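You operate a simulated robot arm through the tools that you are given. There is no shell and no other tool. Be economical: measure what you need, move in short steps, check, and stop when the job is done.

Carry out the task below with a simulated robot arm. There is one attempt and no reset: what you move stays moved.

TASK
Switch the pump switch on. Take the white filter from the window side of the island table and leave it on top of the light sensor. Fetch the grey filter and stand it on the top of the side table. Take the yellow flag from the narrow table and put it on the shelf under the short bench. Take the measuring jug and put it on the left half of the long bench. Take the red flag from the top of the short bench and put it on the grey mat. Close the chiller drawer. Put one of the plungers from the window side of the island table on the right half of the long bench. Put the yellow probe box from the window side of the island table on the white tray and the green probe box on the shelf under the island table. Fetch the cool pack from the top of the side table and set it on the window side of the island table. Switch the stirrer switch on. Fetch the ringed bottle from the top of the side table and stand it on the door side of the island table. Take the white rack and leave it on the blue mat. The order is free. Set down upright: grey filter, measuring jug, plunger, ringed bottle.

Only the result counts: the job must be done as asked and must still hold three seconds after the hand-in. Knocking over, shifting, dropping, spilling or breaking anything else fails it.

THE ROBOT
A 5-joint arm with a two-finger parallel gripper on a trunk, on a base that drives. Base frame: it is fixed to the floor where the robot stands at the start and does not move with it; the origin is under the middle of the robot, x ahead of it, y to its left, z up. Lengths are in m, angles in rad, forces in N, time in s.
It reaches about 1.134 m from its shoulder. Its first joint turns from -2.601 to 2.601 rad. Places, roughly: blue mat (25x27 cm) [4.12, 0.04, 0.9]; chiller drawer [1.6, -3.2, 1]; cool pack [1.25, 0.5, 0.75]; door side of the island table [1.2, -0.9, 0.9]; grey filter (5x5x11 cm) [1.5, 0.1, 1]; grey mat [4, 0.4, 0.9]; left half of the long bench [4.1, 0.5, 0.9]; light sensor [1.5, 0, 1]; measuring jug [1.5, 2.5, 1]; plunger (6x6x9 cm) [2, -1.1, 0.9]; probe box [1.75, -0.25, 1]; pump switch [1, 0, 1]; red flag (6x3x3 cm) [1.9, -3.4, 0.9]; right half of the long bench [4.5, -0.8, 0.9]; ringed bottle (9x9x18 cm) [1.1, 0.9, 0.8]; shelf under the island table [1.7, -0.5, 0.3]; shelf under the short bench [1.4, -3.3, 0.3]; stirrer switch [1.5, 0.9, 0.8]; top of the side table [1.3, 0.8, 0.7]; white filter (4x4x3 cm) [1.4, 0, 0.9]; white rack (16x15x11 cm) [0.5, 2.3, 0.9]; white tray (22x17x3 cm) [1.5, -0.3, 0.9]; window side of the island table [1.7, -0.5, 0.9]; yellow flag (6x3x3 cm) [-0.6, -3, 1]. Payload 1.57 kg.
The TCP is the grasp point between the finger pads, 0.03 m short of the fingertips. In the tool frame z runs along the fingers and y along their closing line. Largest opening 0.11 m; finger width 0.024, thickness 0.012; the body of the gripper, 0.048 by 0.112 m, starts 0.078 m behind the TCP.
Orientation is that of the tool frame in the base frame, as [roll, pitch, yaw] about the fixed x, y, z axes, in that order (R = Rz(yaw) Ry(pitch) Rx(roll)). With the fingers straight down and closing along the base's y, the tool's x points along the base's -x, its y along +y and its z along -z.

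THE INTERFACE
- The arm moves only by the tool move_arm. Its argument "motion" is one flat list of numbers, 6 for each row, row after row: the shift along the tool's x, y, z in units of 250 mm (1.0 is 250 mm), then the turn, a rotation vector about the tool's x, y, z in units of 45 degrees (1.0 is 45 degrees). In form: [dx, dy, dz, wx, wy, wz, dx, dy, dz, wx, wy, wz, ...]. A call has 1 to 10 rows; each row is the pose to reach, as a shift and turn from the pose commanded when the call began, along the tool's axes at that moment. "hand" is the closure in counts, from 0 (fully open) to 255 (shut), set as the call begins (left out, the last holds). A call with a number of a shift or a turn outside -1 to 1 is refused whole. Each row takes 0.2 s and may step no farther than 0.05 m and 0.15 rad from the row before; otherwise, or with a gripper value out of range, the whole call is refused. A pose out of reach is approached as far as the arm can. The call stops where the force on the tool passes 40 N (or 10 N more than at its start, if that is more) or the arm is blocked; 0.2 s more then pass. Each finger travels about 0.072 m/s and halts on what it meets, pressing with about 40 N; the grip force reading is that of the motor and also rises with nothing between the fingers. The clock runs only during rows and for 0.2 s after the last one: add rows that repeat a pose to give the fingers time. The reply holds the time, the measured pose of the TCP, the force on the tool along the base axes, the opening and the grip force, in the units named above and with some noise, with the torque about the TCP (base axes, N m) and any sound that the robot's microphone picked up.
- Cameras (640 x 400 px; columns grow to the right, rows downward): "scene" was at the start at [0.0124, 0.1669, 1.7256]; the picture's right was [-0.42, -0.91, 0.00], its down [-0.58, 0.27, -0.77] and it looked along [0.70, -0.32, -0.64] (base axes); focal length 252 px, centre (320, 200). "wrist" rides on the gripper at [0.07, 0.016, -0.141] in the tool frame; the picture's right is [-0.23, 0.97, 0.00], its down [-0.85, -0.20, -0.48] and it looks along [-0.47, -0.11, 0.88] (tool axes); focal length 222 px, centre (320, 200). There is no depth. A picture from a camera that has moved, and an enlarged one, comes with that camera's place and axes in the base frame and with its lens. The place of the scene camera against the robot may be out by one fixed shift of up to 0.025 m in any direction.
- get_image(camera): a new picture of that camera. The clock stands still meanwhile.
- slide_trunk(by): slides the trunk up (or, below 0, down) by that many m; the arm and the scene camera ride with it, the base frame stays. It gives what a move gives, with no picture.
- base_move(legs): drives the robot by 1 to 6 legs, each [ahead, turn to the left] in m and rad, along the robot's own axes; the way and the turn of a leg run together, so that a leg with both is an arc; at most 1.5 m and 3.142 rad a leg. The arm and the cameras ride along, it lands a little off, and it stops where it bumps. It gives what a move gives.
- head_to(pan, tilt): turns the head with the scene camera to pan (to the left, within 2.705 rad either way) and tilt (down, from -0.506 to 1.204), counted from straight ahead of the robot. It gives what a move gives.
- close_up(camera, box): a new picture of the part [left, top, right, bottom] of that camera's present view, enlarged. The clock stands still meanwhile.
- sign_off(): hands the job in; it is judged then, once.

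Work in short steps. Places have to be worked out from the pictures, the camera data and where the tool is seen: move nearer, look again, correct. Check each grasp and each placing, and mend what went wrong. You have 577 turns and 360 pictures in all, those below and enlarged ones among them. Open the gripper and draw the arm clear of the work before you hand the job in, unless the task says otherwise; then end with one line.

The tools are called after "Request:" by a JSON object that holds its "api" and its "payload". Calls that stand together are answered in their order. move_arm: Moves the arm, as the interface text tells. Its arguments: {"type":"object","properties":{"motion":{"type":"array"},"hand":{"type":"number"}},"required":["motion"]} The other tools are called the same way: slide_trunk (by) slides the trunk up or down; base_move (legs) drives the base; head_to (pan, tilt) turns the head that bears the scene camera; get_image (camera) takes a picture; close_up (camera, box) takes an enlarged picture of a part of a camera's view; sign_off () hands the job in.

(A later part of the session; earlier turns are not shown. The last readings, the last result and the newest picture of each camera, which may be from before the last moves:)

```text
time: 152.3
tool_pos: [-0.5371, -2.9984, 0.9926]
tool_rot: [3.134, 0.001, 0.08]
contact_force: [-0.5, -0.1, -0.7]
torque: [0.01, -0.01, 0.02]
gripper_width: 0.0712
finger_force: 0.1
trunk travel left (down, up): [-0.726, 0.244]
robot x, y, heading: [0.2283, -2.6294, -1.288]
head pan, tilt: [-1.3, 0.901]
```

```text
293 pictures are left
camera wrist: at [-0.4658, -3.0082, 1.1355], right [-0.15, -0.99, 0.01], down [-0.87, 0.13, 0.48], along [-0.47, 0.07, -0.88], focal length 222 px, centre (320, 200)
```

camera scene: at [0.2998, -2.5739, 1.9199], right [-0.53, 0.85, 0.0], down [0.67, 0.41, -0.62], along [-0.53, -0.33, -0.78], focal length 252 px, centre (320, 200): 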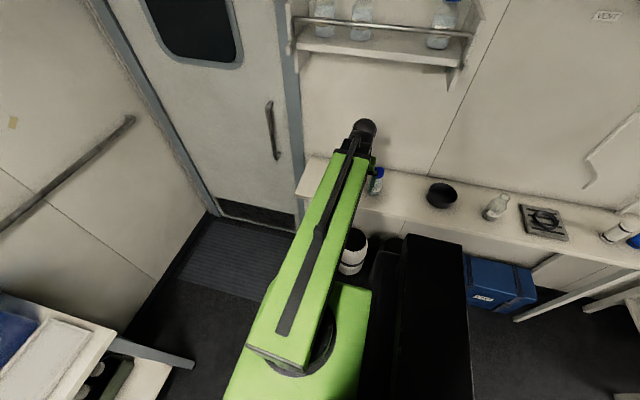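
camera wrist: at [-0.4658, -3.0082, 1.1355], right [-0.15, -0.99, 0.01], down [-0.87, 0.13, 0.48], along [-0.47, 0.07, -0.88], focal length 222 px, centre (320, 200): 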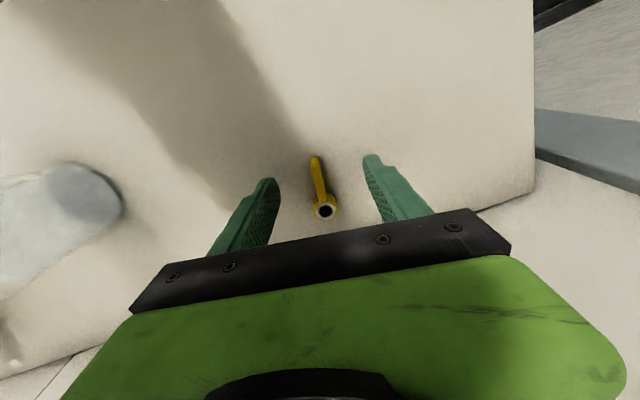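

Comparing views, the flag's middle is near (-0.545, -2.996, 0.955). I shift 8 mm and lower further.

Request:
{"api": "move_arm", "payload": {"motion": [-0.032, 0, 0, 0, 0, 0]}}

Request:
{"api": "slide_trunk", "payload": {"by": -0.01}}

Request:
{"api": "slide_trunk", "payload": {"by": -0.006}}

Request:
{"api": "slide_trunk", "payload": {"by": -0.006}}

Request:
{"api": "get_image", "payload": {"camera": "wrist"}}

```text
time: 152.7
tool_pos: [-0.5447, -2.9986, 0.9928]
tool_rot: [3.133, 0.002, 0.078]
contact_force: [0.1, 0.4, -0.1]
torque: [-0.02, -0.01, -0.01]
gripper_width: 0.0714
finger_force: 0.0
trunk travel left (down, up): [-0.726, 0.244]
robot x, y, heading: [0.2313, -2.6267, -1.285]
head pan, tilt: [-1.3, 0.901]
```

```text
time: 153.3
tool_pos: [-0.5435, -2.999, 0.9833]
tool_rot: [3.134, 0.003, 0.079]
contact_force: [0.3, 0.4, 0.5]
torque: [-0.03, 0.05, -0.02]
gripper_width: 0.0712
finger_force: 0.0
trunk travel left (down, up): [-0.716, 0.254]
robot x, y, heading: [0.232, -2.6249, -1.283]
head pan, tilt: [-1.3, 0.901]
```

```text
time: 153.8
tool_pos: [-0.5448, -2.998, 0.9786]
tool_rot: [3.136, 0.009, 0.08]
contact_force: [1.6, -0.4, 27.2]
torque: [1.08, -0.3, -0.15]
gripper_width: 0.0703
finger_force: 0.0
trunk travel left (down, up): [-0.711, 0.259]
robot x, y, heading: [0.2287, -2.6271, -1.287]
head pan, tilt: [-1.3, 0.901]
stopped: the force on the tool passed its limit at 46 N (the readings are from after the stop); the commanded pose is now the measured one
```

```text
time: 154.1
tool_pos: [-0.5445, -2.9983, 0.9791]
tool_rot: [3.138, 0.009, 0.081]
contact_force: [2.3, -0.7, 32.9]
torque: [1.24, -0.3, -0.14]
gripper_width: 0.0699
finger_force: 0.1
trunk travel left (down, up): [-0.711, 0.259]
robot x, y, heading: [0.2299, -2.6242, -1.288]
head pan, tilt: [-1.3, 0.901]
stopped: the force on the tool passed its limit at 51 N (the readings are from after the stop); the commanded pose is now the measured one
```

```text
292 pictures are left
camera wrist: at [-0.4717, -3.0079, 1.1218], right [-0.15, -0.99, 0.01], down [-0.86, 0.13, 0.49], along [-0.48, 0.07, -0.87], focal length 222 px, centre (320, 200)
```

wrist: 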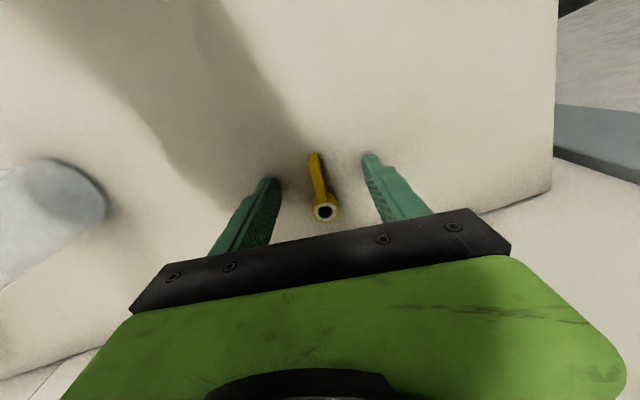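

The fingertips touched the table at z about 0.95. I raise 5 mm and close on the flag.

Request:
{"api": "slide_trunk", "payload": {"by": 0.005}}

Request:
{"api": "move_arm", "payload": {"motion": [0, 0, 0, 0, 0, 0, 0, 0, 0, 0, 0, 0, 0, 0, 0, 0, 0, 0, 0, 0, 0, 0, 0, 0], "hand": 255}}

Request:
{"api": "slide_trunk", "payload": {"by": 0.15}}

Request:
{"api": "get_image", "payload": {"camera": "wrist"}}

```text
time: 154.7
tool_pos: [-0.5458, -2.9978, 0.9826]
tool_rot: [3.137, 0.009, 0.081]
contact_force: [0.1, 0.3, -0.1]
torque: [0.03, -0.01, -0.01]
gripper_width: 0.0713
finger_force: 0.0
trunk travel left (down, up): [-0.716, 0.254]
robot x, y, heading: [0.2303, -2.626, -1.281]
head pan, tilt: [-1.3, 0.901]
```

```text
time: 155.7
tool_pos: [-0.5463, -2.9979, 0.9817]
tool_rot: [3.136, 0.007, 0.081]
contact_force: [0.1, -0.5, 0.2]
torque: [-0.01, -0.01, 0.03]
gripper_width: 0.0045
finger_force: 24.6
trunk travel left (down, up): [-0.716, 0.254]
robot x, y, heading: [0.2275, -2.6272, -1.288]
head pan, tilt: [-1.3, 0.901]
```

```text
time: 157.4
tool_pos: [-0.546, -2.9983, 1.1326]
tool_rot: [3.136, 0.008, 0.08]
contact_force: [-0.7, -0.4, -0.1]
torque: [-0.02, -0.02, 0.03]
gripper_width: 0.0045
finger_force: 25.2
trunk travel left (down, up): [-0.866, 0.104]
robot x, y, heading: [0.2293, -2.6254, -1.289]
head pan, tilt: [-1.3, 0.901]
```

```text
291 pictures are left
camera wrist: at [-0.4744, -3.0084, 1.2744], right [-0.15, -0.99, 0.01], down [-0.86, 0.13, 0.48], along [-0.48, 0.07, -0.88], focal length 222 px, centre (320, 200)
```

wrist: 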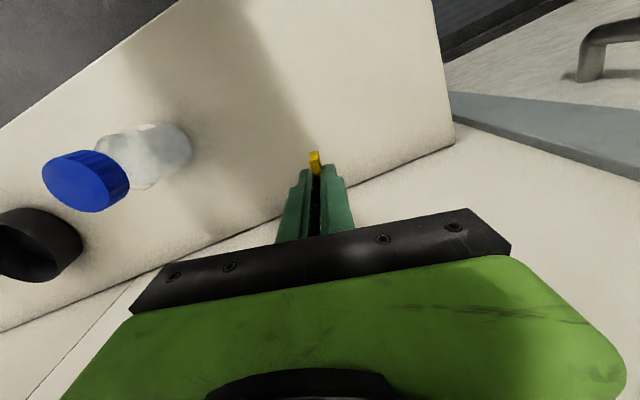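

The flag is gripped by its blade. I raise, retract, and turn so the arm points at the short bench.

Request:
{"api": "slide_trunk", "payload": {"by": 0.1}}

Request:
{"api": "move_arm", "payload": {"motion": [0.17, -0.063, 0, 0, 0, 0, 0.34, -0.126, 0, 0, 0, 0, 0.51, -0.19, 0, 0, 0, 0, 0.68, -0.252, 0, 0, 0, 0, 0.85, -0.315, 0, 0, 0, 0, 0.98, -0.36, 0, 0, 0, 0]}}

Request:
{"api": "base_move", "payload": {"legs": [[0, 1.57]]}}

Request:
{"api": "head_to", "payload": {"pan": -0.7, "tilt": 0.7}}

Request:
{"api": "get_image", "payload": {"camera": "scene"}}

```text
time: 158.7
tool_pos: [-0.5462, -2.998, 1.2327]
tool_rot: [3.136, 0.007, 0.081]
contact_force: [0.3, -0.2, -0.2]
torque: [0.0, 0.01, 0.02]
gripper_width: 0.0045
finger_force: 25.2
trunk travel left (down, up): [-0.966, 0.004]
robot x, y, heading: [0.2341, -2.6252, -1.287]
head pan, tilt: [-1.3, 0.901]
```

```text
time: 160.1
tool_pos: [-0.3096, -2.8848, 1.2318]
tool_rot: [3.136, 0.007, 0.079]
contact_force: [-0.3, -0.5, 0.7]
torque: [-0.01, -0.02, 0.02]
gripper_width: 0.0044
finger_force: 25.4
out of reach, approached as far as the arm can: row 4, 5, 6
trunk travel left (down, up): [-0.966, 0.004]
robot x, y, heading: [0.2292, -2.629, -1.286]
head pan, tilt: [-1.3, 0.901]
```

```text
time: 164.5
tool_pos: [0.5326, -3.1438, 1.2328]
tool_rot: [3.135, 0.008, 1.728]
contact_force: [-0.7, 0.2, -0.6]
torque: [0.06, -0.07, -0.01]
gripper_width: 0.0043
finger_force: 24.7
trunk travel left (down, up): [-0.966, 0.004]
robot x, y, heading: [0.2104, -2.5545, 0.349]
head pan, tilt: [-1.3, 0.901]
```

```text
time: 165.5
tool_pos: [0.5328, -3.1429, 1.2327]
tool_rot: [3.137, 0.008, 1.729]
contact_force: [0.5, 0.5, -0.1]
torque: [0.0, 0.02, 0.03]
gripper_width: 0.0045
finger_force: 24.6
trunk travel left (down, up): [-0.966, 0.004]
robot x, y, heading: [0.2085, -2.5537, 0.349]
head pan, tilt: [-0.7, 0.7]
```

```text
290 pictures are left
camera scene: at [0.1702, -2.4389, 1.9574], right [-0.35, -0.94, 0.0], down [-0.6, 0.22, -0.76], along [0.72, -0.26, -0.64], focal length 252 px, centre (320, 200)
```

scene: 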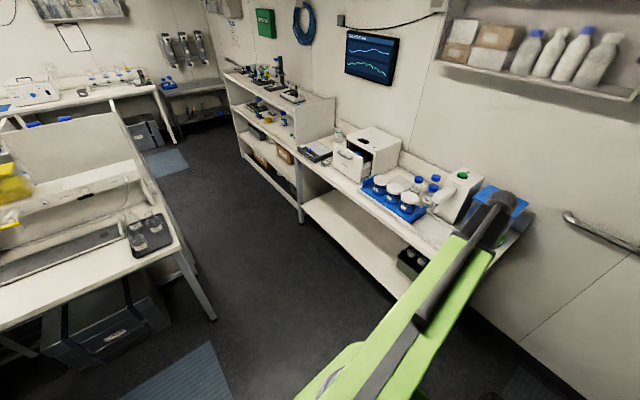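

The path in front of the short bench is clear. I drive along it about 0.9 m, then look before lowering.

Request:
{"api": "base_move", "payload": {"legs": [[0, -0.06], [0.85, 0]]}}

Request:
{"api": "head_to", "payload": {"pan": -1.5, "tilt": 0.8}}

Request:
{"api": "get_image", "payload": {"camera": "scene"}}

Request:
{"api": "get_image", "payload": {"camera": "wrist"}}

```text
time: 170.4
tool_pos: [1.3109, -2.9179, 1.2332]
tool_rot: [3.137, 0.005, 1.674]
contact_force: [0.7, 0.3, 0.1]
torque: [0.0, 0.05, 0.02]
gripper_width: 0.0046
finger_force: 25.4
trunk travel left (down, up): [-0.966, 0.004]
robot x, y, heading: [1.0177, -2.313, 0.29]
head pan, tilt: [-0.7, 0.7]
```

```text
time: 171.5
tool_pos: [1.3108, -2.9181, 1.2319]
tool_rot: [3.136, 0.008, 1.673]
contact_force: [-0.1, -0.1, 0.0]
torque: [0.03, 0.0, -0.01]
gripper_width: 0.0046
finger_force: 24.9
trunk travel left (down, up): [-0.966, 0.004]
robot x, y, heading: [1.0207, -2.3127, 0.293]
head pan, tilt: [-1.499, 0.799]
```

```text
289 pictures are left
camera scene: at [0.9376, -2.2367, 1.9492], right [-0.94, -0.35, 0.0], down [-0.25, 0.67, -0.7], along [0.25, -0.65, -0.72], focal length 252 px, centre (320, 200)
```

scene: 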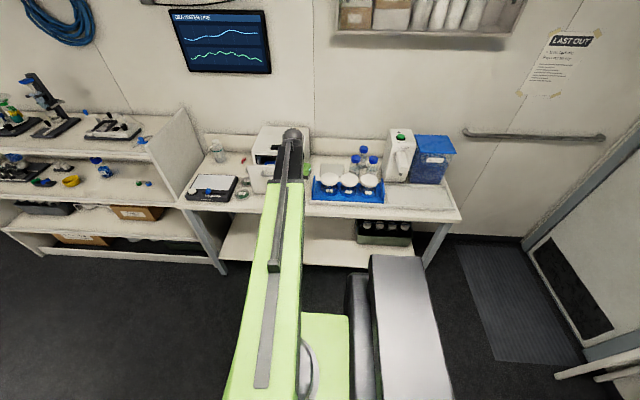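

```text
288 pictures are left
camera wrist: at [1.3197, -2.8458, 1.3745], right [0.99, -0.13, 0.01], down [-0.11, -0.87, 0.48], along [-0.06, -0.48, -0.88], focal length 222 px, centre (320, 200)
```

wrist: 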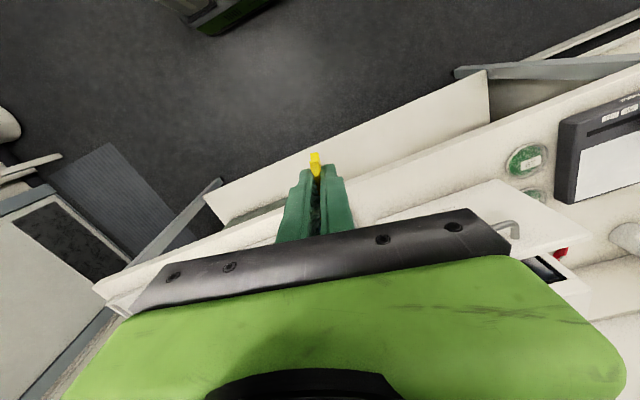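

The tool is 17 cm in front of the bench edge, and the shelf lies flush below. I lower the trunk to slide the hand under the bench top.

Request:
{"api": "slide_trunk", "payload": {"by": -0.5}}

Request:
{"api": "slide_trunk", "payload": {"by": -0.28}}

Request:
{"api": "get_image", "payload": {"camera": "scene"}}

Request:
{"api": "get_image", "payload": {"camera": "wrist"}}

```text
refused: -0.5 is not a number from -0.4 to 0.4
```

```text
time: 174.4
tool_pos: [1.3112, -2.9165, 0.9524]
tool_rot: [3.138, 0.006, 1.676]
contact_force: [0.1, -1.2, 0.5]
torque: [-0.02, 0.01, -0.04]
gripper_width: 0.0047
finger_force: 24.8
trunk travel left (down, up): [-0.686, 0.284]
robot x, y, heading: [1.0125, -2.3109, 0.291]
head pan, tilt: [-1.499, 0.799]
```

```text
287 pictures are left
camera scene: at [0.9377, -2.2366, 1.6692], right [-0.94, -0.35, 0.0], down [-0.25, 0.67, -0.7], along [0.25, -0.65, -0.72], focal length 252 px, centre (320, 200)
```

scene: 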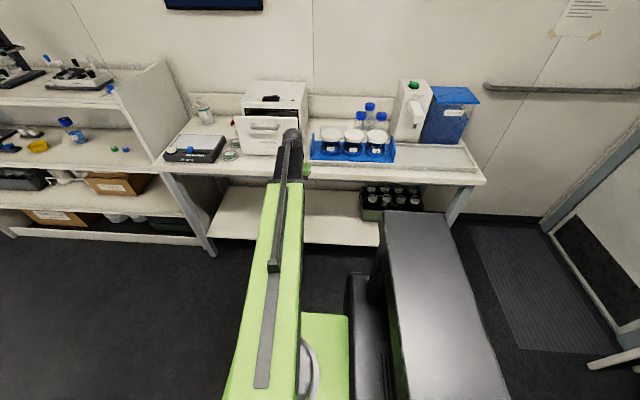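

```text
286 pictures are left
camera wrist: at [1.3198, -2.8458, 1.0945], right [0.99, -0.13, 0.01], down [-0.11, -0.87, 0.48], along [-0.06, -0.48, -0.88], focal length 222 px, centre (320, 200)
```

wrist: 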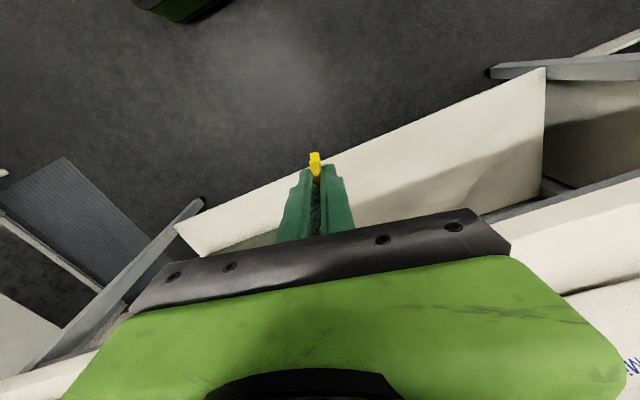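

Request:
{"api": "slide_trunk", "payload": {"by": -0.4}}

Request:
{"api": "slide_trunk", "payload": {"by": -0.12}}

Request:
{"api": "get_image", "payload": {"camera": "scene"}}

Request:
{"api": "get_image", "payload": {"camera": "wrist"}}

```text
time: 178.2
tool_pos: [1.3104, -2.9176, 0.5534]
tool_rot: [3.136, 0.007, 1.674]
contact_force: [-0.4, 0.0, 0.0]
torque: [0.0, -0.01, 0.0]
gripper_width: 0.0043
finger_force: 24.7
trunk travel left (down, up): [-0.286, 0.684]
robot x, y, heading: [1.0167, -2.3124, 0.288]
head pan, tilt: [-1.499, 0.799]
```

```text
time: 179.7
tool_pos: [1.3109, -2.9178, 0.4316]
tool_rot: [3.136, 0.007, 1.673]
contact_force: [0.3, 0.9, -0.3]
torque: [-0.01, -0.04, 0.01]
gripper_width: 0.0046
finger_force: 25.3
trunk travel left (down, up): [-0.166, 0.804]
robot x, y, heading: [1.0157, -2.3108, 0.285]
head pan, tilt: [-1.499, 0.799]
```

```text
285 pictures are left
camera scene: at [0.9378, -2.2366, 1.1492], right [-0.94, -0.35, 0.0], down [-0.25, 0.67, -0.7], along [0.25, -0.65, -0.72], focal length 252 px, centre (320, 200)
```

scene: 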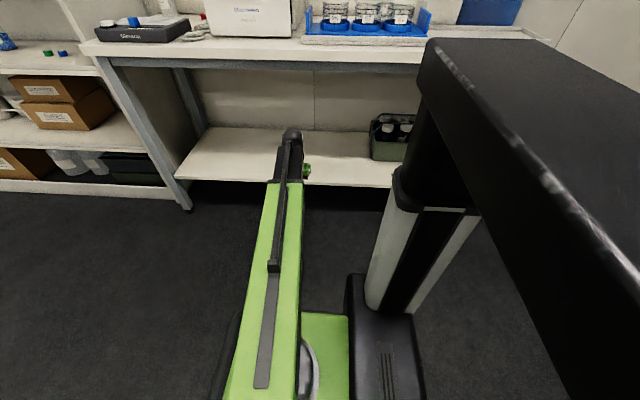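

```text
284 pictures are left
camera wrist: at [1.3199, -2.8458, 0.5745], right [0.99, -0.13, 0.01], down [-0.11, -0.87, 0.48], along [-0.06, -0.48, -0.88], focal length 222 px, centre (320, 200)
```

wrist: 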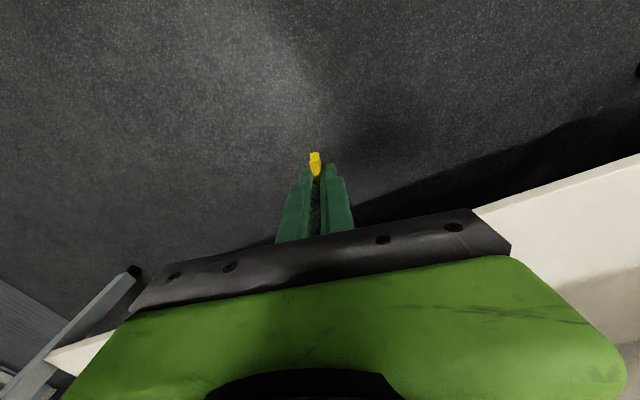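

I see the black bracket at my right rear stands fixed at about z 1.0 and reaches 0.5 m out, so I'll mind it. The shelf is just out of reach, so I shift the robot nearer with a small turn-drive-turn.

Request:
{"api": "base_move", "payload": {"legs": [[0, -0.5], [0.32, 0], [0, 0.5]]}}

Request:
{"api": "get_image", "payload": {"camera": "scene"}}

```text
time: 184.6
tool_pos: [1.6082, -2.9847, 0.4336]
tool_rot: [3.137, 0.008, 1.668]
contact_force: [-0.3, -0.1, -0.2]
torque: [0.04, -0.04, 0.02]
gripper_width: 0.0047
finger_force: 25.2
trunk travel left (down, up): [-0.166, 0.804]
robot x, y, heading: [1.3165, -2.3692, 0.277]
head pan, tilt: [-1.499, 0.799]
```

```text
283 pictures are left
camera scene: at [1.2361, -2.293, 1.1492], right [-0.94, -0.34, 0.0], down [-0.24, 0.67, -0.7], along [0.24, -0.66, -0.72], focal length 252 px, centre (320, 200)
```

scene: 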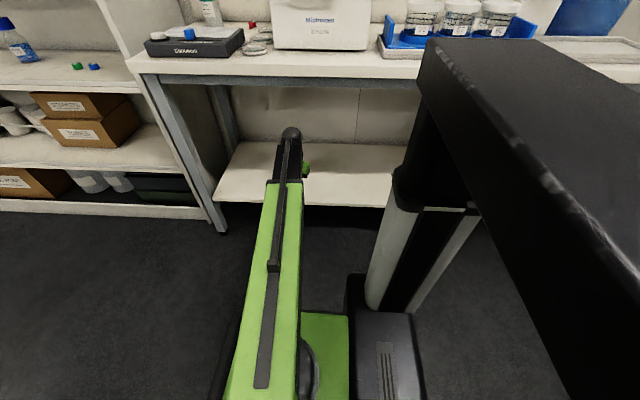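

Now I extend 0.2 m into the shelf space.

Request:
{"api": "move_arm", "payload": {"motion": [-0.19, 0.04, 0, 0, 0, 0, -0.38, 0.075, 0, 0, 0, 0, -0.58, 0.113, 0, 0, 0, 0, -0.77, 0.152, 0, 0, 0, 0]}}

Request:
{"api": "get_image", "payload": {"camera": "wrist"}}

Request:
{"api": "get_image", "payload": {"camera": "scene"}}

```text
refused: row 3 steps farther than a row can; nothing moved
```

```text
282 pictures are left
camera wrist: at [1.617, -2.9123, 0.5745], right [0.99, -0.13, 0.01], down [-0.12, -0.87, 0.48], along [-0.06, -0.48, -0.88], focal length 222 px, centre (320, 200)
```

wrist: 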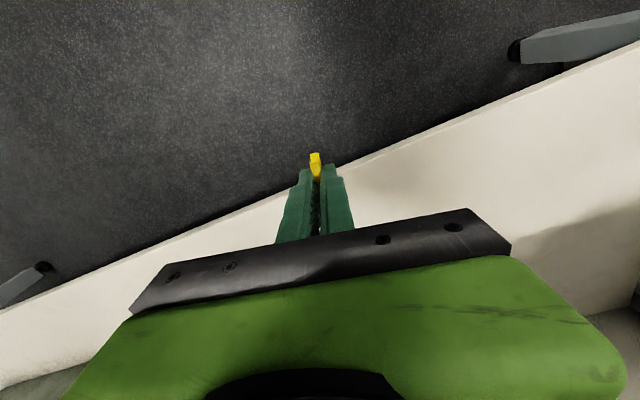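

```text
281 pictures are left
camera scene: at [1.2361, -2.293, 1.1492], right [-0.94, -0.34, 0.0], down [-0.24, 0.67, -0.7], along [0.24, -0.66, -0.72], focal length 252 px, centre (320, 200)
```

scene: 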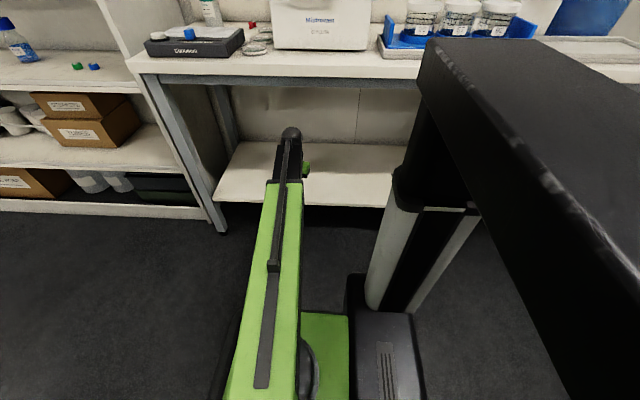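

Request:
{"api": "move_arm", "payload": {"motion": [-0.17, 0.03, 0, 0, 0, 0, -0.34, 0.066, 0, 0, 0, 0, -0.51, 0.1, 0, 0, 0, 0, -0.68, 0.133, 0, 0, 0, 0, -0.8, 0.157, 0, 0, 0, 0]}}

Request:
{"api": "slide_trunk", "payload": {"by": -0.06}}

Request:
{"api": "get_image", "payload": {"camera": "wrist"}}

```text
time: 185.8
tool_pos: [1.665, -3.1783, 0.4319]
tool_rot: [3.136, 0.009, 1.668]
contact_force: [-0.8, 0.2, 0.6]
torque: [-0.04, 0.03, 0.02]
gripper_width: 0.0045
finger_force: 24.8
trunk travel left (down, up): [-0.166, 0.804]
robot x, y, heading: [1.3159, -2.3695, 0.277]
head pan, tilt: [-1.499, 0.799]
```

```text
time: 186.8
tool_pos: [1.6654, -3.1767, 0.3726]
tool_rot: [3.135, 0.007, 1.669]
contact_force: [1.1, -0.2, 0.0]
torque: [-0.01, -0.01, -0.03]
gripper_width: 0.0046
finger_force: 25.1
trunk travel left (down, up): [-0.106, 0.864]
robot x, y, heading: [1.3154, -2.3672, 0.273]
head pan, tilt: [-1.499, 0.799]
```

```text
280 pictures are left
camera wrist: at [1.675, -3.1054, 0.5144], right [0.99, -0.13, 0.01], down [-0.12, -0.87, 0.48], along [-0.06, -0.48, -0.88], focal length 222 px, centre (320, 200)
```

wrist: 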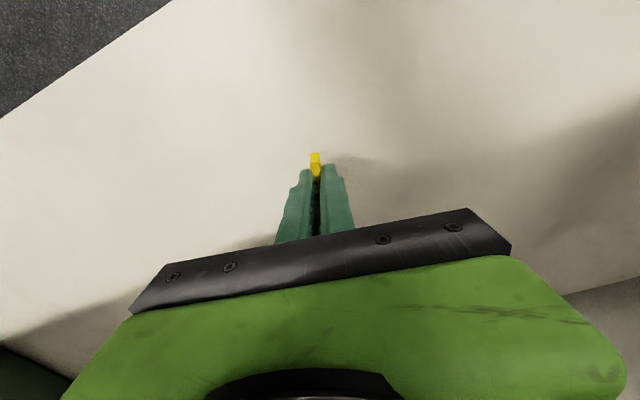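

The hand is over the shelf. I lower to contact.

Request:
{"api": "slide_trunk", "payload": {"by": -0.025}}

Request:
{"api": "slide_trunk", "payload": {"by": -0.012}}

Request:
{"api": "slide_trunk", "payload": {"by": -0.008}}

Request:
{"api": "get_image", "payload": {"camera": "wrist"}}

```text
time: 187.5
tool_pos: [1.6658, -3.1773, 0.348]
tool_rot: [3.135, 0.006, 1.668]
contact_force: [-0.2, -0.2, 0.2]
torque: [-0.01, 0.06, 0.0]
gripper_width: 0.0047
finger_force: 25.6
trunk travel left (down, up): [-0.081, 0.889]
robot x, y, heading: [1.3136, -2.3691, 0.276]
head pan, tilt: [-1.499, 0.799]
```

```text
time: 188.1
tool_pos: [1.6661, -3.1772, 0.3357]
tool_rot: [3.136, 0.008, 1.667]
contact_force: [0.1, -0.4, 0.4]
torque: [-0.02, -0.01, 0.01]
gripper_width: 0.0043
finger_force: 25.2
trunk travel left (down, up): [-0.069, 0.901]
robot x, y, heading: [1.3147, -2.3697, 0.279]
head pan, tilt: [-1.499, 0.799]
```

```text
time: 188.7
tool_pos: [1.6647, -3.1763, 0.3302]
tool_rot: [3.138, 0.011, 1.669]
contact_force: [-1.1, -2.0, 27.9]
torque: [0.04, 0.19, 0.14]
gripper_width: 0.0047
finger_force: 24.9
trunk travel left (down, up): [-0.061, 0.909]
robot x, y, heading: [1.3117, -2.3689, 0.279]
head pan, tilt: [-1.499, 0.799]
```

```text
279 pictures are left
camera wrist: at [1.6745, -3.1048, 0.4717], right [0.99, -0.13, 0.01], down [-0.12, -0.87, 0.49], along [-0.06, -0.48, -0.87], focal length 222 px, centre (320, 200)
```

wrist: 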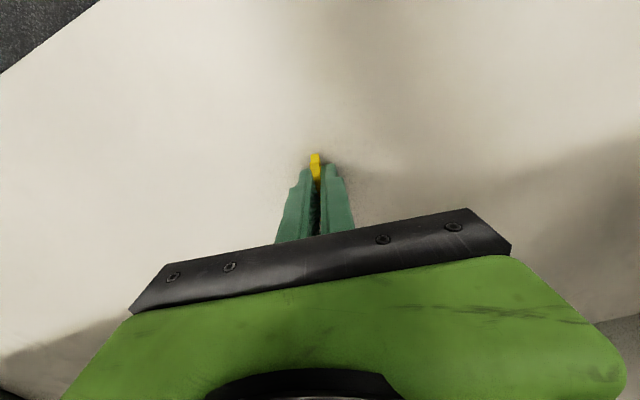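

Contact. I open partly, rise and check.

Request:
{"api": "move_arm", "payload": {"motion": [0, 0, 0, 0, 0, 0, 0, 0, 0, 0, 0, 0, 0, 0, 0, 0, 0, 0], "hand": 120}}

Request:
{"api": "slide_trunk", "payload": {"by": 0.1}}

Request:
{"api": "get_image", "payload": {"camera": "wrist"}}

```text
time: 189.1
tool_pos: [1.6757, -3.1749, 0.3307]
tool_rot: [3.118, 0.014, 1.675]
contact_force: [32.9, -3.8, 37.8]
torque: [0.21, -0.19, -0.19]
gripper_width: 0.029
finger_force: 0.0
trunk travel left (down, up): [-0.061, 0.909]
robot x, y, heading: [1.3144, -2.3691, 0.278]
head pan, tilt: [-1.499, 0.799]
stopped in row 2: the force on the tool passed its limit at 43 N (the readings are from after the stop); the commanded pose is now the measured one
```

```text
time: 190.5
tool_pos: [1.6719, -3.1769, 0.4273]
tool_rot: [3.13, 0.008, 1.67]
contact_force: [-0.4, 0.3, -0.5]
torque: [0.01, -0.01, 0.0]
gripper_width: 0.0579
finger_force: 0.2
trunk travel left (down, up): [-0.161, 0.809]
robot x, y, heading: [1.3151, -2.3684, 0.275]
head pan, tilt: [-1.499, 0.799]
```

```text
278 pictures are left
camera wrist: at [1.6785, -3.1048, 0.5694], right [0.99, -0.13, 0.01], down [-0.12, -0.87, 0.48], along [-0.05, -0.48, -0.88], focal length 222 px, centre (320, 200)
```

wrist: 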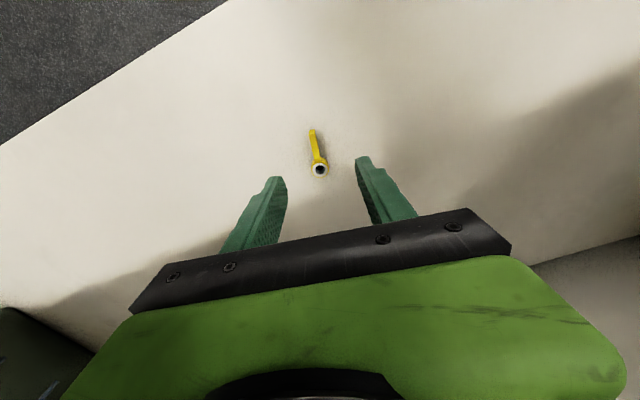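

The yellow flag lies on the shelf. I draw the arm back out, then raise to view the bench top.

Request:
{"api": "move_arm", "payload": {"motion": [0.18, -0.035, 0, 0, 0, 0, 0.36, -0.07, 0, 0, 0, 0, 0.54, -0.1, 0, 0, 0, 0, 0.72, -0.14, 0, 0, 0, 0, 0.85, -0.16, 0, 0, 0, 0], "hand": 255}}

Request:
{"api": "slide_trunk", "payload": {"by": 0.4}}

Request:
{"api": "slide_trunk", "payload": {"by": 0.36}}

Request:
{"api": "head_to", "payload": {"pan": -1.35, "tilt": 0.8}}

Request:
{"api": "get_image", "payload": {"camera": "scene"}}

Request:
{"api": "close_up", "payload": {"camera": "scene", "box": [170, 80, 370, 220]}}

```text
time: 191.7
tool_pos: [1.6086, -2.9685, 0.4271]
tool_rot: [3.13, 0.009, 1.67]
contact_force: [0.5, -0.2, 0.2]
torque: [0.03, -0.03, 0.01]
gripper_width: 0.0
finger_force: 21.4
out of reach, approached as far as the arm can: row 1, 2, 3, 4, 5
trunk travel left (down, up): [-0.161, 0.809]
robot x, y, heading: [1.3151, -2.3687, 0.277]
head pan, tilt: [-1.499, 0.799]
```

```text
time: 194.4
tool_pos: [1.6071, -2.9704, 0.7393]
tool_rot: [-3.138, 0.0, 1.673]
contact_force: [8.7, -8.8, -36.4]
torque: [1.88, 2.79, -0.3]
gripper_width: 0.0
finger_force: 20.7
trunk travel left (down, up): [-0.475, 0.495]
robot x, y, heading: [1.316, -2.3741, 0.279]
head pan, tilt: [-1.499, 0.799]
stopped: the force on the tool passed its limit at 207 N (the readings are from after the stop); the commanded pose is now the measured one
```

```text
time: 194.7
tool_pos: [1.6093, -2.9701, 0.739]
tool_rot: [-3.136, -0.003, 1.674]
contact_force: [6.5, -6.4, -43.9]
torque: [1.77, 2.81, -0.27]
gripper_width: 0.0
finger_force: 21.3
trunk travel left (down, up): [-0.475, 0.495]
robot x, y, heading: [1.3167, -2.3699, 0.276]
head pan, tilt: [-1.499, 0.799]
stopped: the force on the tool passed its limit at 60 N (the readings are from after the stop); the commanded pose is now the measured one
```

```text
time: 195.4
tool_pos: [1.6084, -2.9695, 0.7392]
tool_rot: [-3.137, -0.004, 1.674]
contact_force: [5.4, -6.1, -47.4]
torque: [1.74, 3.11, -0.17]
gripper_width: 0.0001
finger_force: 21.2
trunk travel left (down, up): [-0.475, 0.495]
robot x, y, heading: [1.3177, -2.368, 0.274]
head pan, tilt: [-1.349, 0.799]
```

```text
277 pictures are left
camera scene: at [1.25, -2.2922, 1.4588], right [-0.88, -0.48, 0.0], down [-0.34, 0.63, -0.69], along [0.33, -0.61, -0.72], focal length 252 px, centre (320, 200)
```

scene: 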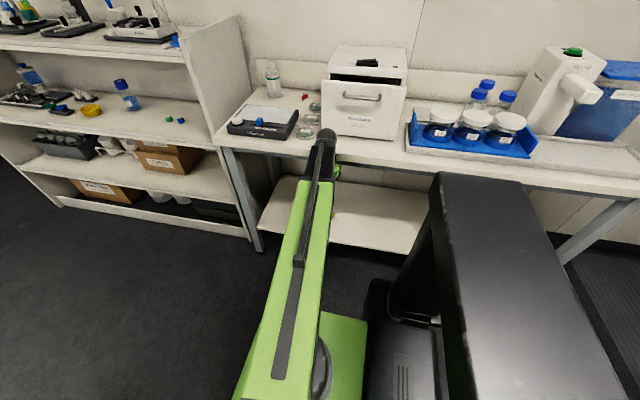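

```text
2.86 times, centred on (270, 150) of scene
camera zoom: at [1.25, -2.2922, 1.4588], right [-0.88, -0.48, 0.0], down [-0.34, 0.63, -0.69], along [0.33, -0.61, -0.72], focal length 722 px, centre (463, 343)
```

zoom: 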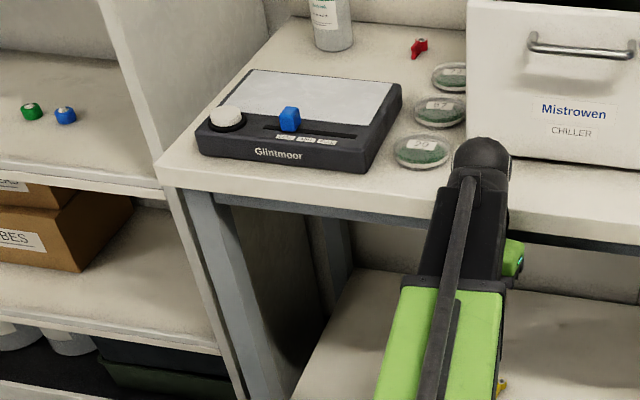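

The raised elbow caught the bench's front edge from below, but nothing on top appears moved. I lower again, swing the arm out to the left clear of the edge, then raise.

Request:
{"api": "slide_trunk", "payload": {"by": -0.08}}

Request:
{"api": "move_arm", "payload": {"motion": [0.08, 0.17, 0, 0, 0, 0, 0.16, 0.34, 0, 0, 0, 0, 0.27, 0.5, 0, 0, 0, 0, 0.4, 0.66, 0, 0, 0, 0, 0.53, 0.8, 0, 0, 0, 0, 0.66, 0.93, 0, 0, 0, 0]}}

Request:
{"api": "get_image", "payload": {"camera": "scene"}}

```text
time: 196.6
tool_pos: [1.6065, -2.9659, 0.6632]
tool_rot: [-3.141, 0.0, 1.673]
contact_force: [0.8, 0.0, -0.4]
torque: [0.03, 0.01, 0.03]
gripper_width: 0.0001
finger_force: 20.8
trunk travel left (down, up): [-0.395, 0.575]
robot x, y, heading: [1.3158, -2.3704, 0.277]
head pan, tilt: [-1.349, 0.799]
```

```text
refused: row 4 steps farther than a row can; nothing moved
```

```text
275 pictures are left
camera scene: at [1.2468, -2.2861, 1.3779], right [-0.88, -0.48, 0.0], down [-0.34, 0.63, -0.7], along [0.33, -0.61, -0.72], focal length 252 px, centre (320, 200)
```

scene: 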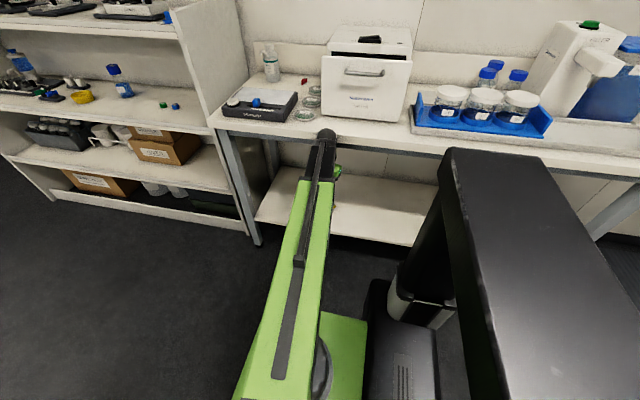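

Request:
{"api": "move_arm", "payload": {"motion": [0.07, 0.15, 0, 0, 0, 0, 0.14, 0.3, 0, 0, 0, 0, 0.23, 0.45, 0, 0, 0, 0, 0.33, 0.58, 0, 0, 0, 0, 0.44, 0.71, 0, 0, 0, 0, 0.55, 0.83, 0, 0, 0, 0, 0.66, 0.93, 0, 0, 0, 0]}}

Request:
{"api": "get_image", "payload": {"camera": "scene"}}

```text
time: 198.2
tool_pos: [1.8211, -2.7782, 0.6632]
tool_rot: [-3.138, 0.0, 1.672]
contact_force: [0.1, 1.0, 0.5]
torque: [0.04, -0.02, 0.03]
gripper_width: 0.0
finger_force: 21.5
out of reach, approached as far as the arm can: row 5, 6
trunk travel left (down, up): [-0.395, 0.575]
robot x, y, heading: [1.3147, -2.3685, 0.277]
head pan, tilt: [-1.349, 0.799]
```

```text
274 pictures are left
camera scene: at [1.2473, -2.288, 1.3786], right [-0.88, -0.48, 0.0], down [-0.34, 0.63, -0.7], along [0.33, -0.61, -0.72], focal length 252 px, centre (320, 200)
```

scene: 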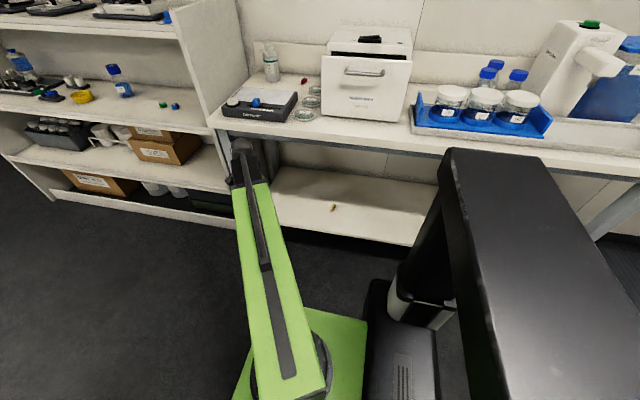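

The arm end is now 17 cm in front of the edge. I raise in two steps.

Request:
{"api": "slide_trunk", "payload": {"by": 0.15}}

Request:
{"api": "slide_trunk", "payload": {"by": 0.4}}

Request:
{"api": "get_image", "payload": {"camera": "scene"}}

Request:
{"api": "close_up", "payload": {"camera": "scene", "box": [220, 90, 440, 230]}}

```text
time: 199.9
tool_pos: [1.8205, -2.7794, 0.8109]
tool_rot: [-3.139, 0.0, 1.673]
contact_force: [0.1, 0.1, 0.1]
torque: [-0.02, 0.0, -0.02]
gripper_width: 0.0001
finger_force: 21.1
trunk travel left (down, up): [-0.545, 0.425]
robot x, y, heading: [1.3113, -2.3707, 0.278]
head pan, tilt: [-1.349, 0.799]
```

```text
time: 203.7
tool_pos: [1.8217, -2.7798, 1.2112]
tool_rot: [-3.139, 0.0, 1.673]
contact_force: [0.3, -0.3, 0.8]
torque: [0.02, 0.01, 0.0]
gripper_width: 0.0001
finger_force: 20.9
trunk travel left (down, up): [-0.945, 0.025]
robot x, y, heading: [1.3167, -2.3707, 0.277]
head pan, tilt: [-1.349, 0.799]
```

```text
273 pictures are left
camera scene: at [1.2474, -2.2879, 1.9285], right [-0.88, -0.48, 0.0], down [-0.34, 0.63, -0.7], along [0.33, -0.61, -0.72], focal length 252 px, centre (320, 200)
```

scene: 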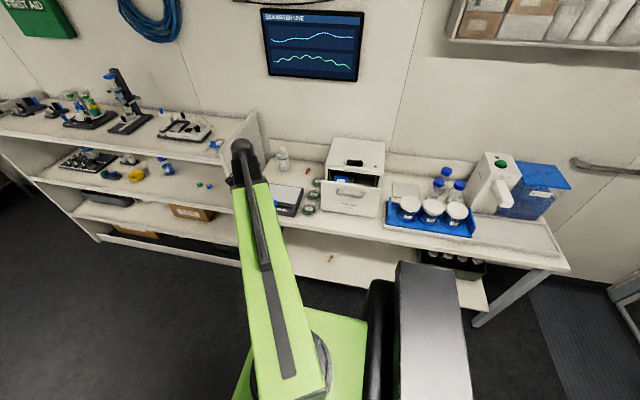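

```text
2.86 times, centred on (330, 160) of scene
camera zoom: at [1.2474, -2.2879, 1.9285], right [-0.88, -0.48, 0.0], down [-0.34, 0.63, -0.7], along [0.33, -0.61, -0.72], focal length 722 px, centre (291, 314)
```

zoom: 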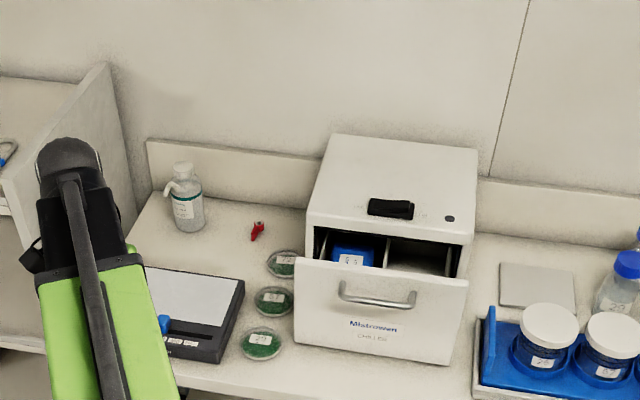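

The drawer panel is at about u 0.58, v -3.44 (room axes), about 7 cm open, with its handle near z 1.07. I lower to z 1.03 and move in front of it with closed fingers.

Request:
{"api": "slide_trunk", "payload": {"by": -0.18}}

Request:
{"api": "move_arm", "payload": {"motion": [-0.13, -0.12, 0, 0, 0, 0, -0.26, -0.24, 0, 0, 0, 0, -0.39, -0.355, 0, 0, 0, 0, -0.52, -0.47, 0, 0, 0, 0, -0.66, -0.59, 0, 0, 0, 0]}}

Request:
{"api": "move_arm", "payload": {"motion": [-0.06, -0.15, 0, 0, 0, 0, -0.12, -0.3, 0, 0, 0, 0, -0.18, -0.45, 0, 0, 0, 0, -0.24, -0.6, 0, 0, 0, 0, -0.3, -0.74, 0, 0, 0, 0]}}

Request:
{"api": "get_image", "payload": {"camera": "scene"}}

Request:
{"api": "get_image", "payload": {"camera": "wrist"}}

```text
time: 205.7
tool_pos: [1.8215, -2.7782, 1.0328]
tool_rot: [-3.14, 0.0, 1.675]
contact_force: [-0.1, 0.1, 0.1]
torque: [0.03, 0.03, 0.0]
gripper_width: 0.0
finger_force: 21.3
trunk travel left (down, up): [-0.765, 0.205]
robot x, y, heading: [1.314, -2.3693, 0.277]
head pan, tilt: [-1.349, 0.799]
```

```text
time: 206.9
tool_pos: [1.6933, -2.9586, 1.0325]
tool_rot: [-3.141, -0.001, 1.674]
contact_force: [0.6, -1.1, 1.0]
torque: [-0.01, 0.02, -0.03]
gripper_width: 0.0002
finger_force: 21.4
trunk travel left (down, up): [-0.765, 0.205]
robot x, y, heading: [1.3103, -2.3732, 0.278]
head pan, tilt: [-1.349, 0.799]
```

```text
time: 208.1
tool_pos: [1.5148, -3.0497, 1.0322]
tool_rot: [-3.14, 0.0, 1.673]
contact_force: [0.9, -0.1, 0.5]
torque: [-0.02, 0.02, 0.02]
gripper_width: 0.0
finger_force: 20.9
out of reach, approached as far as the arm can: row 2
trunk travel left (down, up): [-0.765, 0.205]
robot x, y, heading: [1.3155, -2.3712, 0.278]
head pan, tilt: [-1.349, 0.799]
```

```text
271 pictures are left
camera scene: at [1.247, -2.2882, 1.7486], right [-0.88, -0.48, 0.0], down [-0.34, 0.63, -0.7], along [0.33, -0.61, -0.72], focal length 252 px, centre (320, 200)
```

scene: 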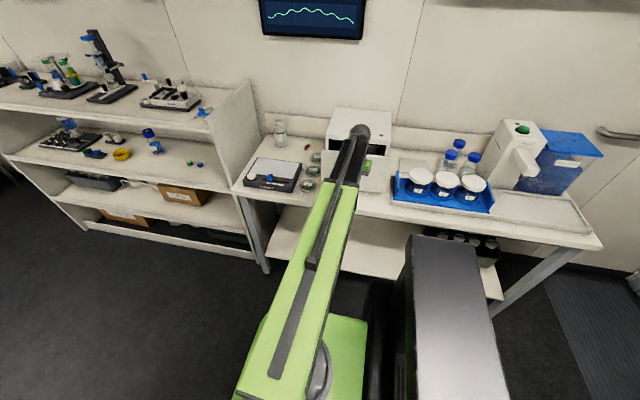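

```text
270 pictures are left
camera wrist: at [1.5246, -2.9783, 1.1742], right [0.99, -0.13, 0.0], down [-0.11, -0.87, 0.48], along [-0.06, -0.48, -0.88], focal length 222 px, centre (320, 200)
```

wrist: 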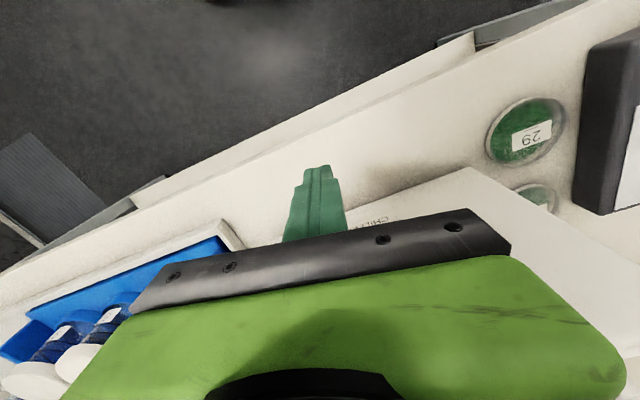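

I push the drawer in along -v with force-guarded small rows.

Request:
{"api": "move_arm", "payload": {"motion": [-0.08, 0.015, 0, 0, 0, 0, -0.16, 0.03, 0, 0, 0, 0, -0.24, 0.045, 0, 0, 0, 0, -0.32, 0.06, 0, 0, 0, 0, -0.4, 0.075, 0, 0, 0, 0, -0.48, 0.09, 0, 0, 0, 0, -0.56, 0.105, 0, 0, 0, 0, -0.64, 0.12, 0, 0, 0, 0, -0.72, 0.135, 0, 0, 0, 0]}}

Request:
{"api": "get_image", "payload": {"camera": "scene"}}

```text
time: 209.8
tool_pos: [1.5567, -3.185, 1.0338]
tool_rot: [-3.137, -0.016, 1.676]
contact_force: [-1.8, 7.7, -0.1]
torque: [-0.41, -0.15, 0.12]
gripper_width: 0.0001
finger_force: 21.2
trunk travel left (down, up): [-0.765, 0.205]
robot x, y, heading: [1.3124, -2.3693, 0.276]
head pan, tilt: [-1.349, 0.799]
stopped in row 8: the force on the tool passed its limit at 74 N (the readings are from after the stop); the commanded pose is now the measured one
```

```text
269 pictures are left
camera scene: at [1.2469, -2.2868, 1.7487], right [-0.88, -0.48, 0.0], down [-0.34, 0.63, -0.7], along [0.33, -0.61, -0.72], focal length 252 px, centre (320, 200)
```

scene: 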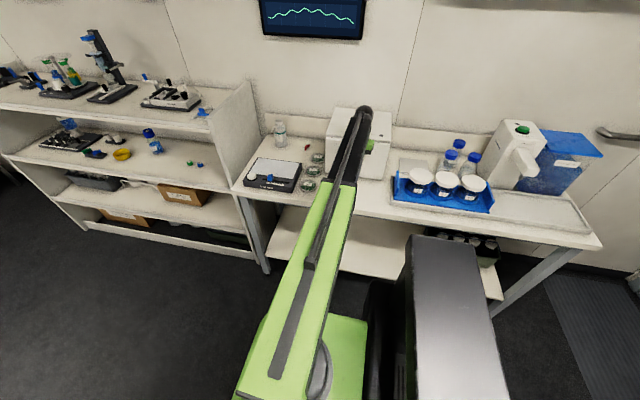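

The push met a hard stop at 74 N. I back off, raise and check the drawer.

Request:
{"api": "move_arm", "payload": {"motion": [0.15, -0.03, 0, 0, 0, 0, 0.3, -0.055, 0, 0, 0, 0, 0.45, -0.08, 0, 0, 0, 0, 0.55, -0.1, 0, 0, 0, 0]}}

Request:
{"api": "slide_trunk", "payload": {"by": 0.2}}

Request:
{"api": "move_arm", "payload": {"motion": [0.0, 0.15, 0, 0, 0, 0, 0.0, 0.3, 0, 0, 0, 0, 0.0, 0.45, 0, 0, 0, 0, 0.0, 0.6, 0, 0, 0, 0, 0, 0.75, 0, 0, 0, 0, 0, 0.9, 0, 0, 0, 0]}}

Request:
{"api": "get_image", "payload": {"camera": "scene"}}

Request:
{"api": "close_up", "payload": {"camera": "scene", "box": [280, 110, 440, 230]}}

```text
time: 210.8
tool_pos: [1.5165, -3.0527, 1.0318]
tool_rot: [-3.137, -0.016, 1.674]
contact_force: [-0.7, -0.4, 0.0]
torque: [-0.02, -0.02, 0.04]
gripper_width: 0.0
finger_force: 21.8
trunk travel left (down, up): [-0.765, 0.205]
robot x, y, heading: [1.3159, -2.3678, 0.276]
head pan, tilt: [-1.349, 0.799]
```

```text
time: 213.0
tool_pos: [1.5168, -3.0541, 1.2321]
tool_rot: [-3.137, -0.015, 1.673]
contact_force: [-1.0, -0.5, -0.7]
torque: [0.02, 0.01, 0.03]
gripper_width: 0.0002
finger_force: 21.7
trunk travel left (down, up): [-0.965, 0.005]
robot x, y, heading: [1.3173, -2.3652, 0.279]
head pan, tilt: [-1.349, 0.799]
```

```text
time: 214.4
tool_pos: [1.7407, -3.0296, 1.2314]
tool_rot: [-3.135, -0.017, 1.674]
contact_force: [-0.1, -0.2, 1.0]
torque: [-0.01, 0.03, -0.02]
gripper_width: 0.0001
finger_force: 20.8
trunk travel left (down, up): [-0.965, 0.005]
robot x, y, heading: [1.3185, -2.3662, 0.278]
head pan, tilt: [-1.349, 0.799]
```

```text
268 pictures are left
camera scene: at [1.2482, -2.2879, 1.9486], right [-0.88, -0.48, 0.0], down [-0.34, 0.63, -0.7], along [0.33, -0.61, -0.72], focal length 252 px, centre (320, 200)
```

scene: 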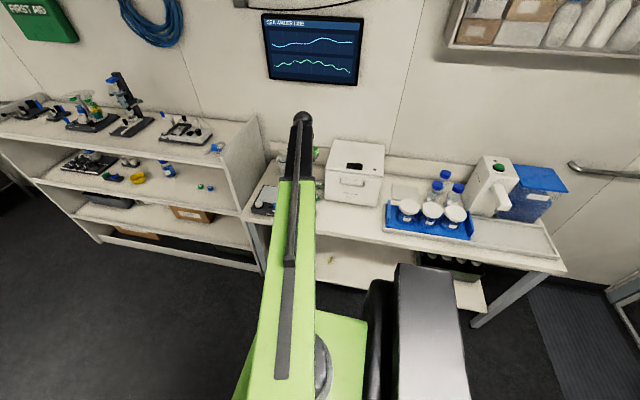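

```text
3.33 times, centred on (360, 170) of scene
camera zoom: at [1.2482, -2.2879, 1.9486], right [-0.88, -0.48, 0.0], down [-0.34, 0.63, -0.7], along [0.33, -0.61, -0.72], focal length 842 px, centre (187, 300)
```

zoom: 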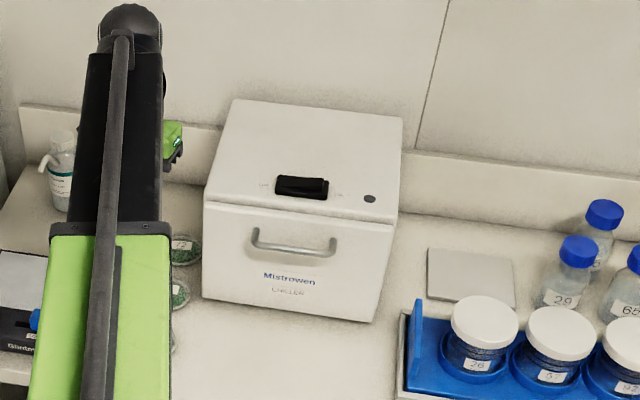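

The drawer is closed. The red flag lies at about (1.91, -3.35), too far from here. I swing the arm to the robot's front so I can face the bench with the bracket behind me.

Request:
{"api": "move_arm", "payload": {"motion": [0.158, 0.118, 0, 0, 0, -0.127, 0.316, 0.236, 0, 0, 0, -0.254, 0.474, 0.355, 0, 0, 0, -0.382, 0.632, 0.473, 0, 0, 0, -0.509, 0.79, 0.592, 0, 0, 0, -0.636, 0.948, 0.71, 0, 0, 0, -0.764]}}

Request:
{"api": "move_arm", "payload": {"motion": [0.084, 0.166, 0, 0, 0, -0.127, 0.168, 0.332, 0, 0, 0, -0.254, 0.252, 0.497, 0, 0, 0, -0.382, 0.336, 0.663, 0, 0, 0, -0.509, 0.42, 0.828, 0, 0, 0, -0.636, 0.504, 0.994, 0, 0, 0, -0.764]}}

Request:
{"api": "move_arm", "payload": {"motion": [0.04, 0.166, 0, 0, 0, -0.127, 0.08, 0.332, 0, 0, 0, -0.254, 0.12, 0.497, 0, 0, 0, -0.382, 0.16, 0.663, 0, 0, 0, -0.509, 0.2, 0.828, 0, 0, 0, -0.636, 0.238, 0.994, 0, 0, 0, -0.764]}}

Request:
{"api": "base_move", "payload": {"legs": [[0.29, 0], [0, -1.42]]}}

Request:
{"api": "head_to", "payload": {"pan": 0.0, "tilt": 0.8}}

Request:
{"api": "get_image", "payload": {"camera": "scene"}}

```text
time: 215.8
tool_pos: [1.8932, -2.7754, 1.232]
tool_rot: [3.139, -0.016, 2.276]
contact_force: [0.3, -1.0, 0.8]
torque: [-0.01, -0.01, 0.0]
gripper_width: 0.0001
finger_force: 21.4
out of reach, approached as far as the arm can: row 6
trunk travel left (down, up): [-0.965, 0.005]
robot x, y, heading: [1.3114, -2.3699, 0.274]
head pan, tilt: [-1.349, 0.799]
```

```text
time: 217.2
tool_pos: [1.9997, -2.5182, 1.2326]
tool_rot: [3.129, -0.011, 2.877]
contact_force: [0.6, -0.3, 0.2]
torque: [0.0, 0.06, 0.0]
gripper_width: 0.0
finger_force: 21.7
out of reach, approached as far as the arm can: row 3, 4, 5, 6
trunk travel left (down, up): [-0.965, 0.005]
robot x, y, heading: [1.3143, -2.3641, 0.275]
head pan, tilt: [-1.349, 0.799]
```

```text
time: 218.6
tool_pos: [2.011, -2.2636, 1.2329]
tool_rot: [3.126, 0.0, -2.806]
contact_force: [0.6, -0.3, 0.3]
torque: [-0.02, 0.05, -0.02]
gripper_width: 0.0
finger_force: 21.3
out of reach, approached as far as the arm can: row 2, 3, 4, 5, 6
trunk travel left (down, up): [-0.965, 0.005]
robot x, y, heading: [1.315, -2.3709, 0.279]
head pan, tilt: [-1.349, 0.799]
```

```text
time: 224.1
tool_pos: [1.8105, -2.9545, 1.2328]
tool_rot: [3.127, 0.001, 2.07]
contact_force: [0.9, 1.5, 0.2]
torque: [-0.04, 0.09, -0.01]
gripper_width: 0.0
finger_force: 21.4
trunk travel left (down, up): [-0.965, 0.005]
robot x, y, heading: [1.5655, -2.2949, -1.123]
head pan, tilt: [-1.349, 0.799]
```

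```text
time: 225.6
tool_pos: [1.8082, -2.9554, 1.232]
tool_rot: [3.127, -0.001, 2.068]
contact_force: [0.5, 0.2, 0.1]
torque: [-0.05, -0.04, 0.02]
gripper_width: 0.0
finger_force: 21.3
trunk travel left (down, up): [-0.965, 0.005]
robot x, y, heading: [1.5643, -2.2974, -1.125]
head pan, tilt: [0.0, 0.799]
```

```text
266 pictures are left
camera scene: at [1.7193, -2.2561, 1.9486], right [-0.9, -0.43, 0.0], down [-0.31, 0.65, -0.7], along [0.3, -0.63, -0.72], focal length 252 px, centre (320, 200)
```

scene: 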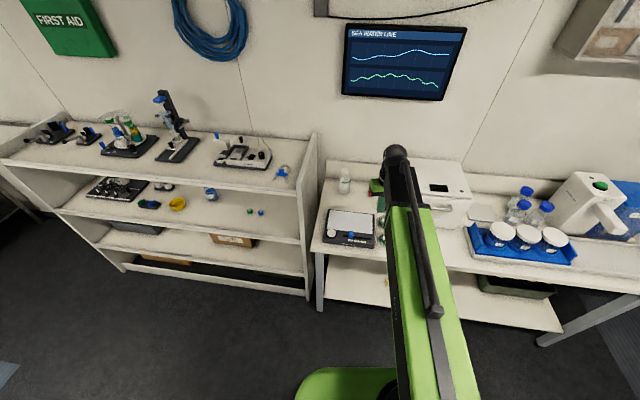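

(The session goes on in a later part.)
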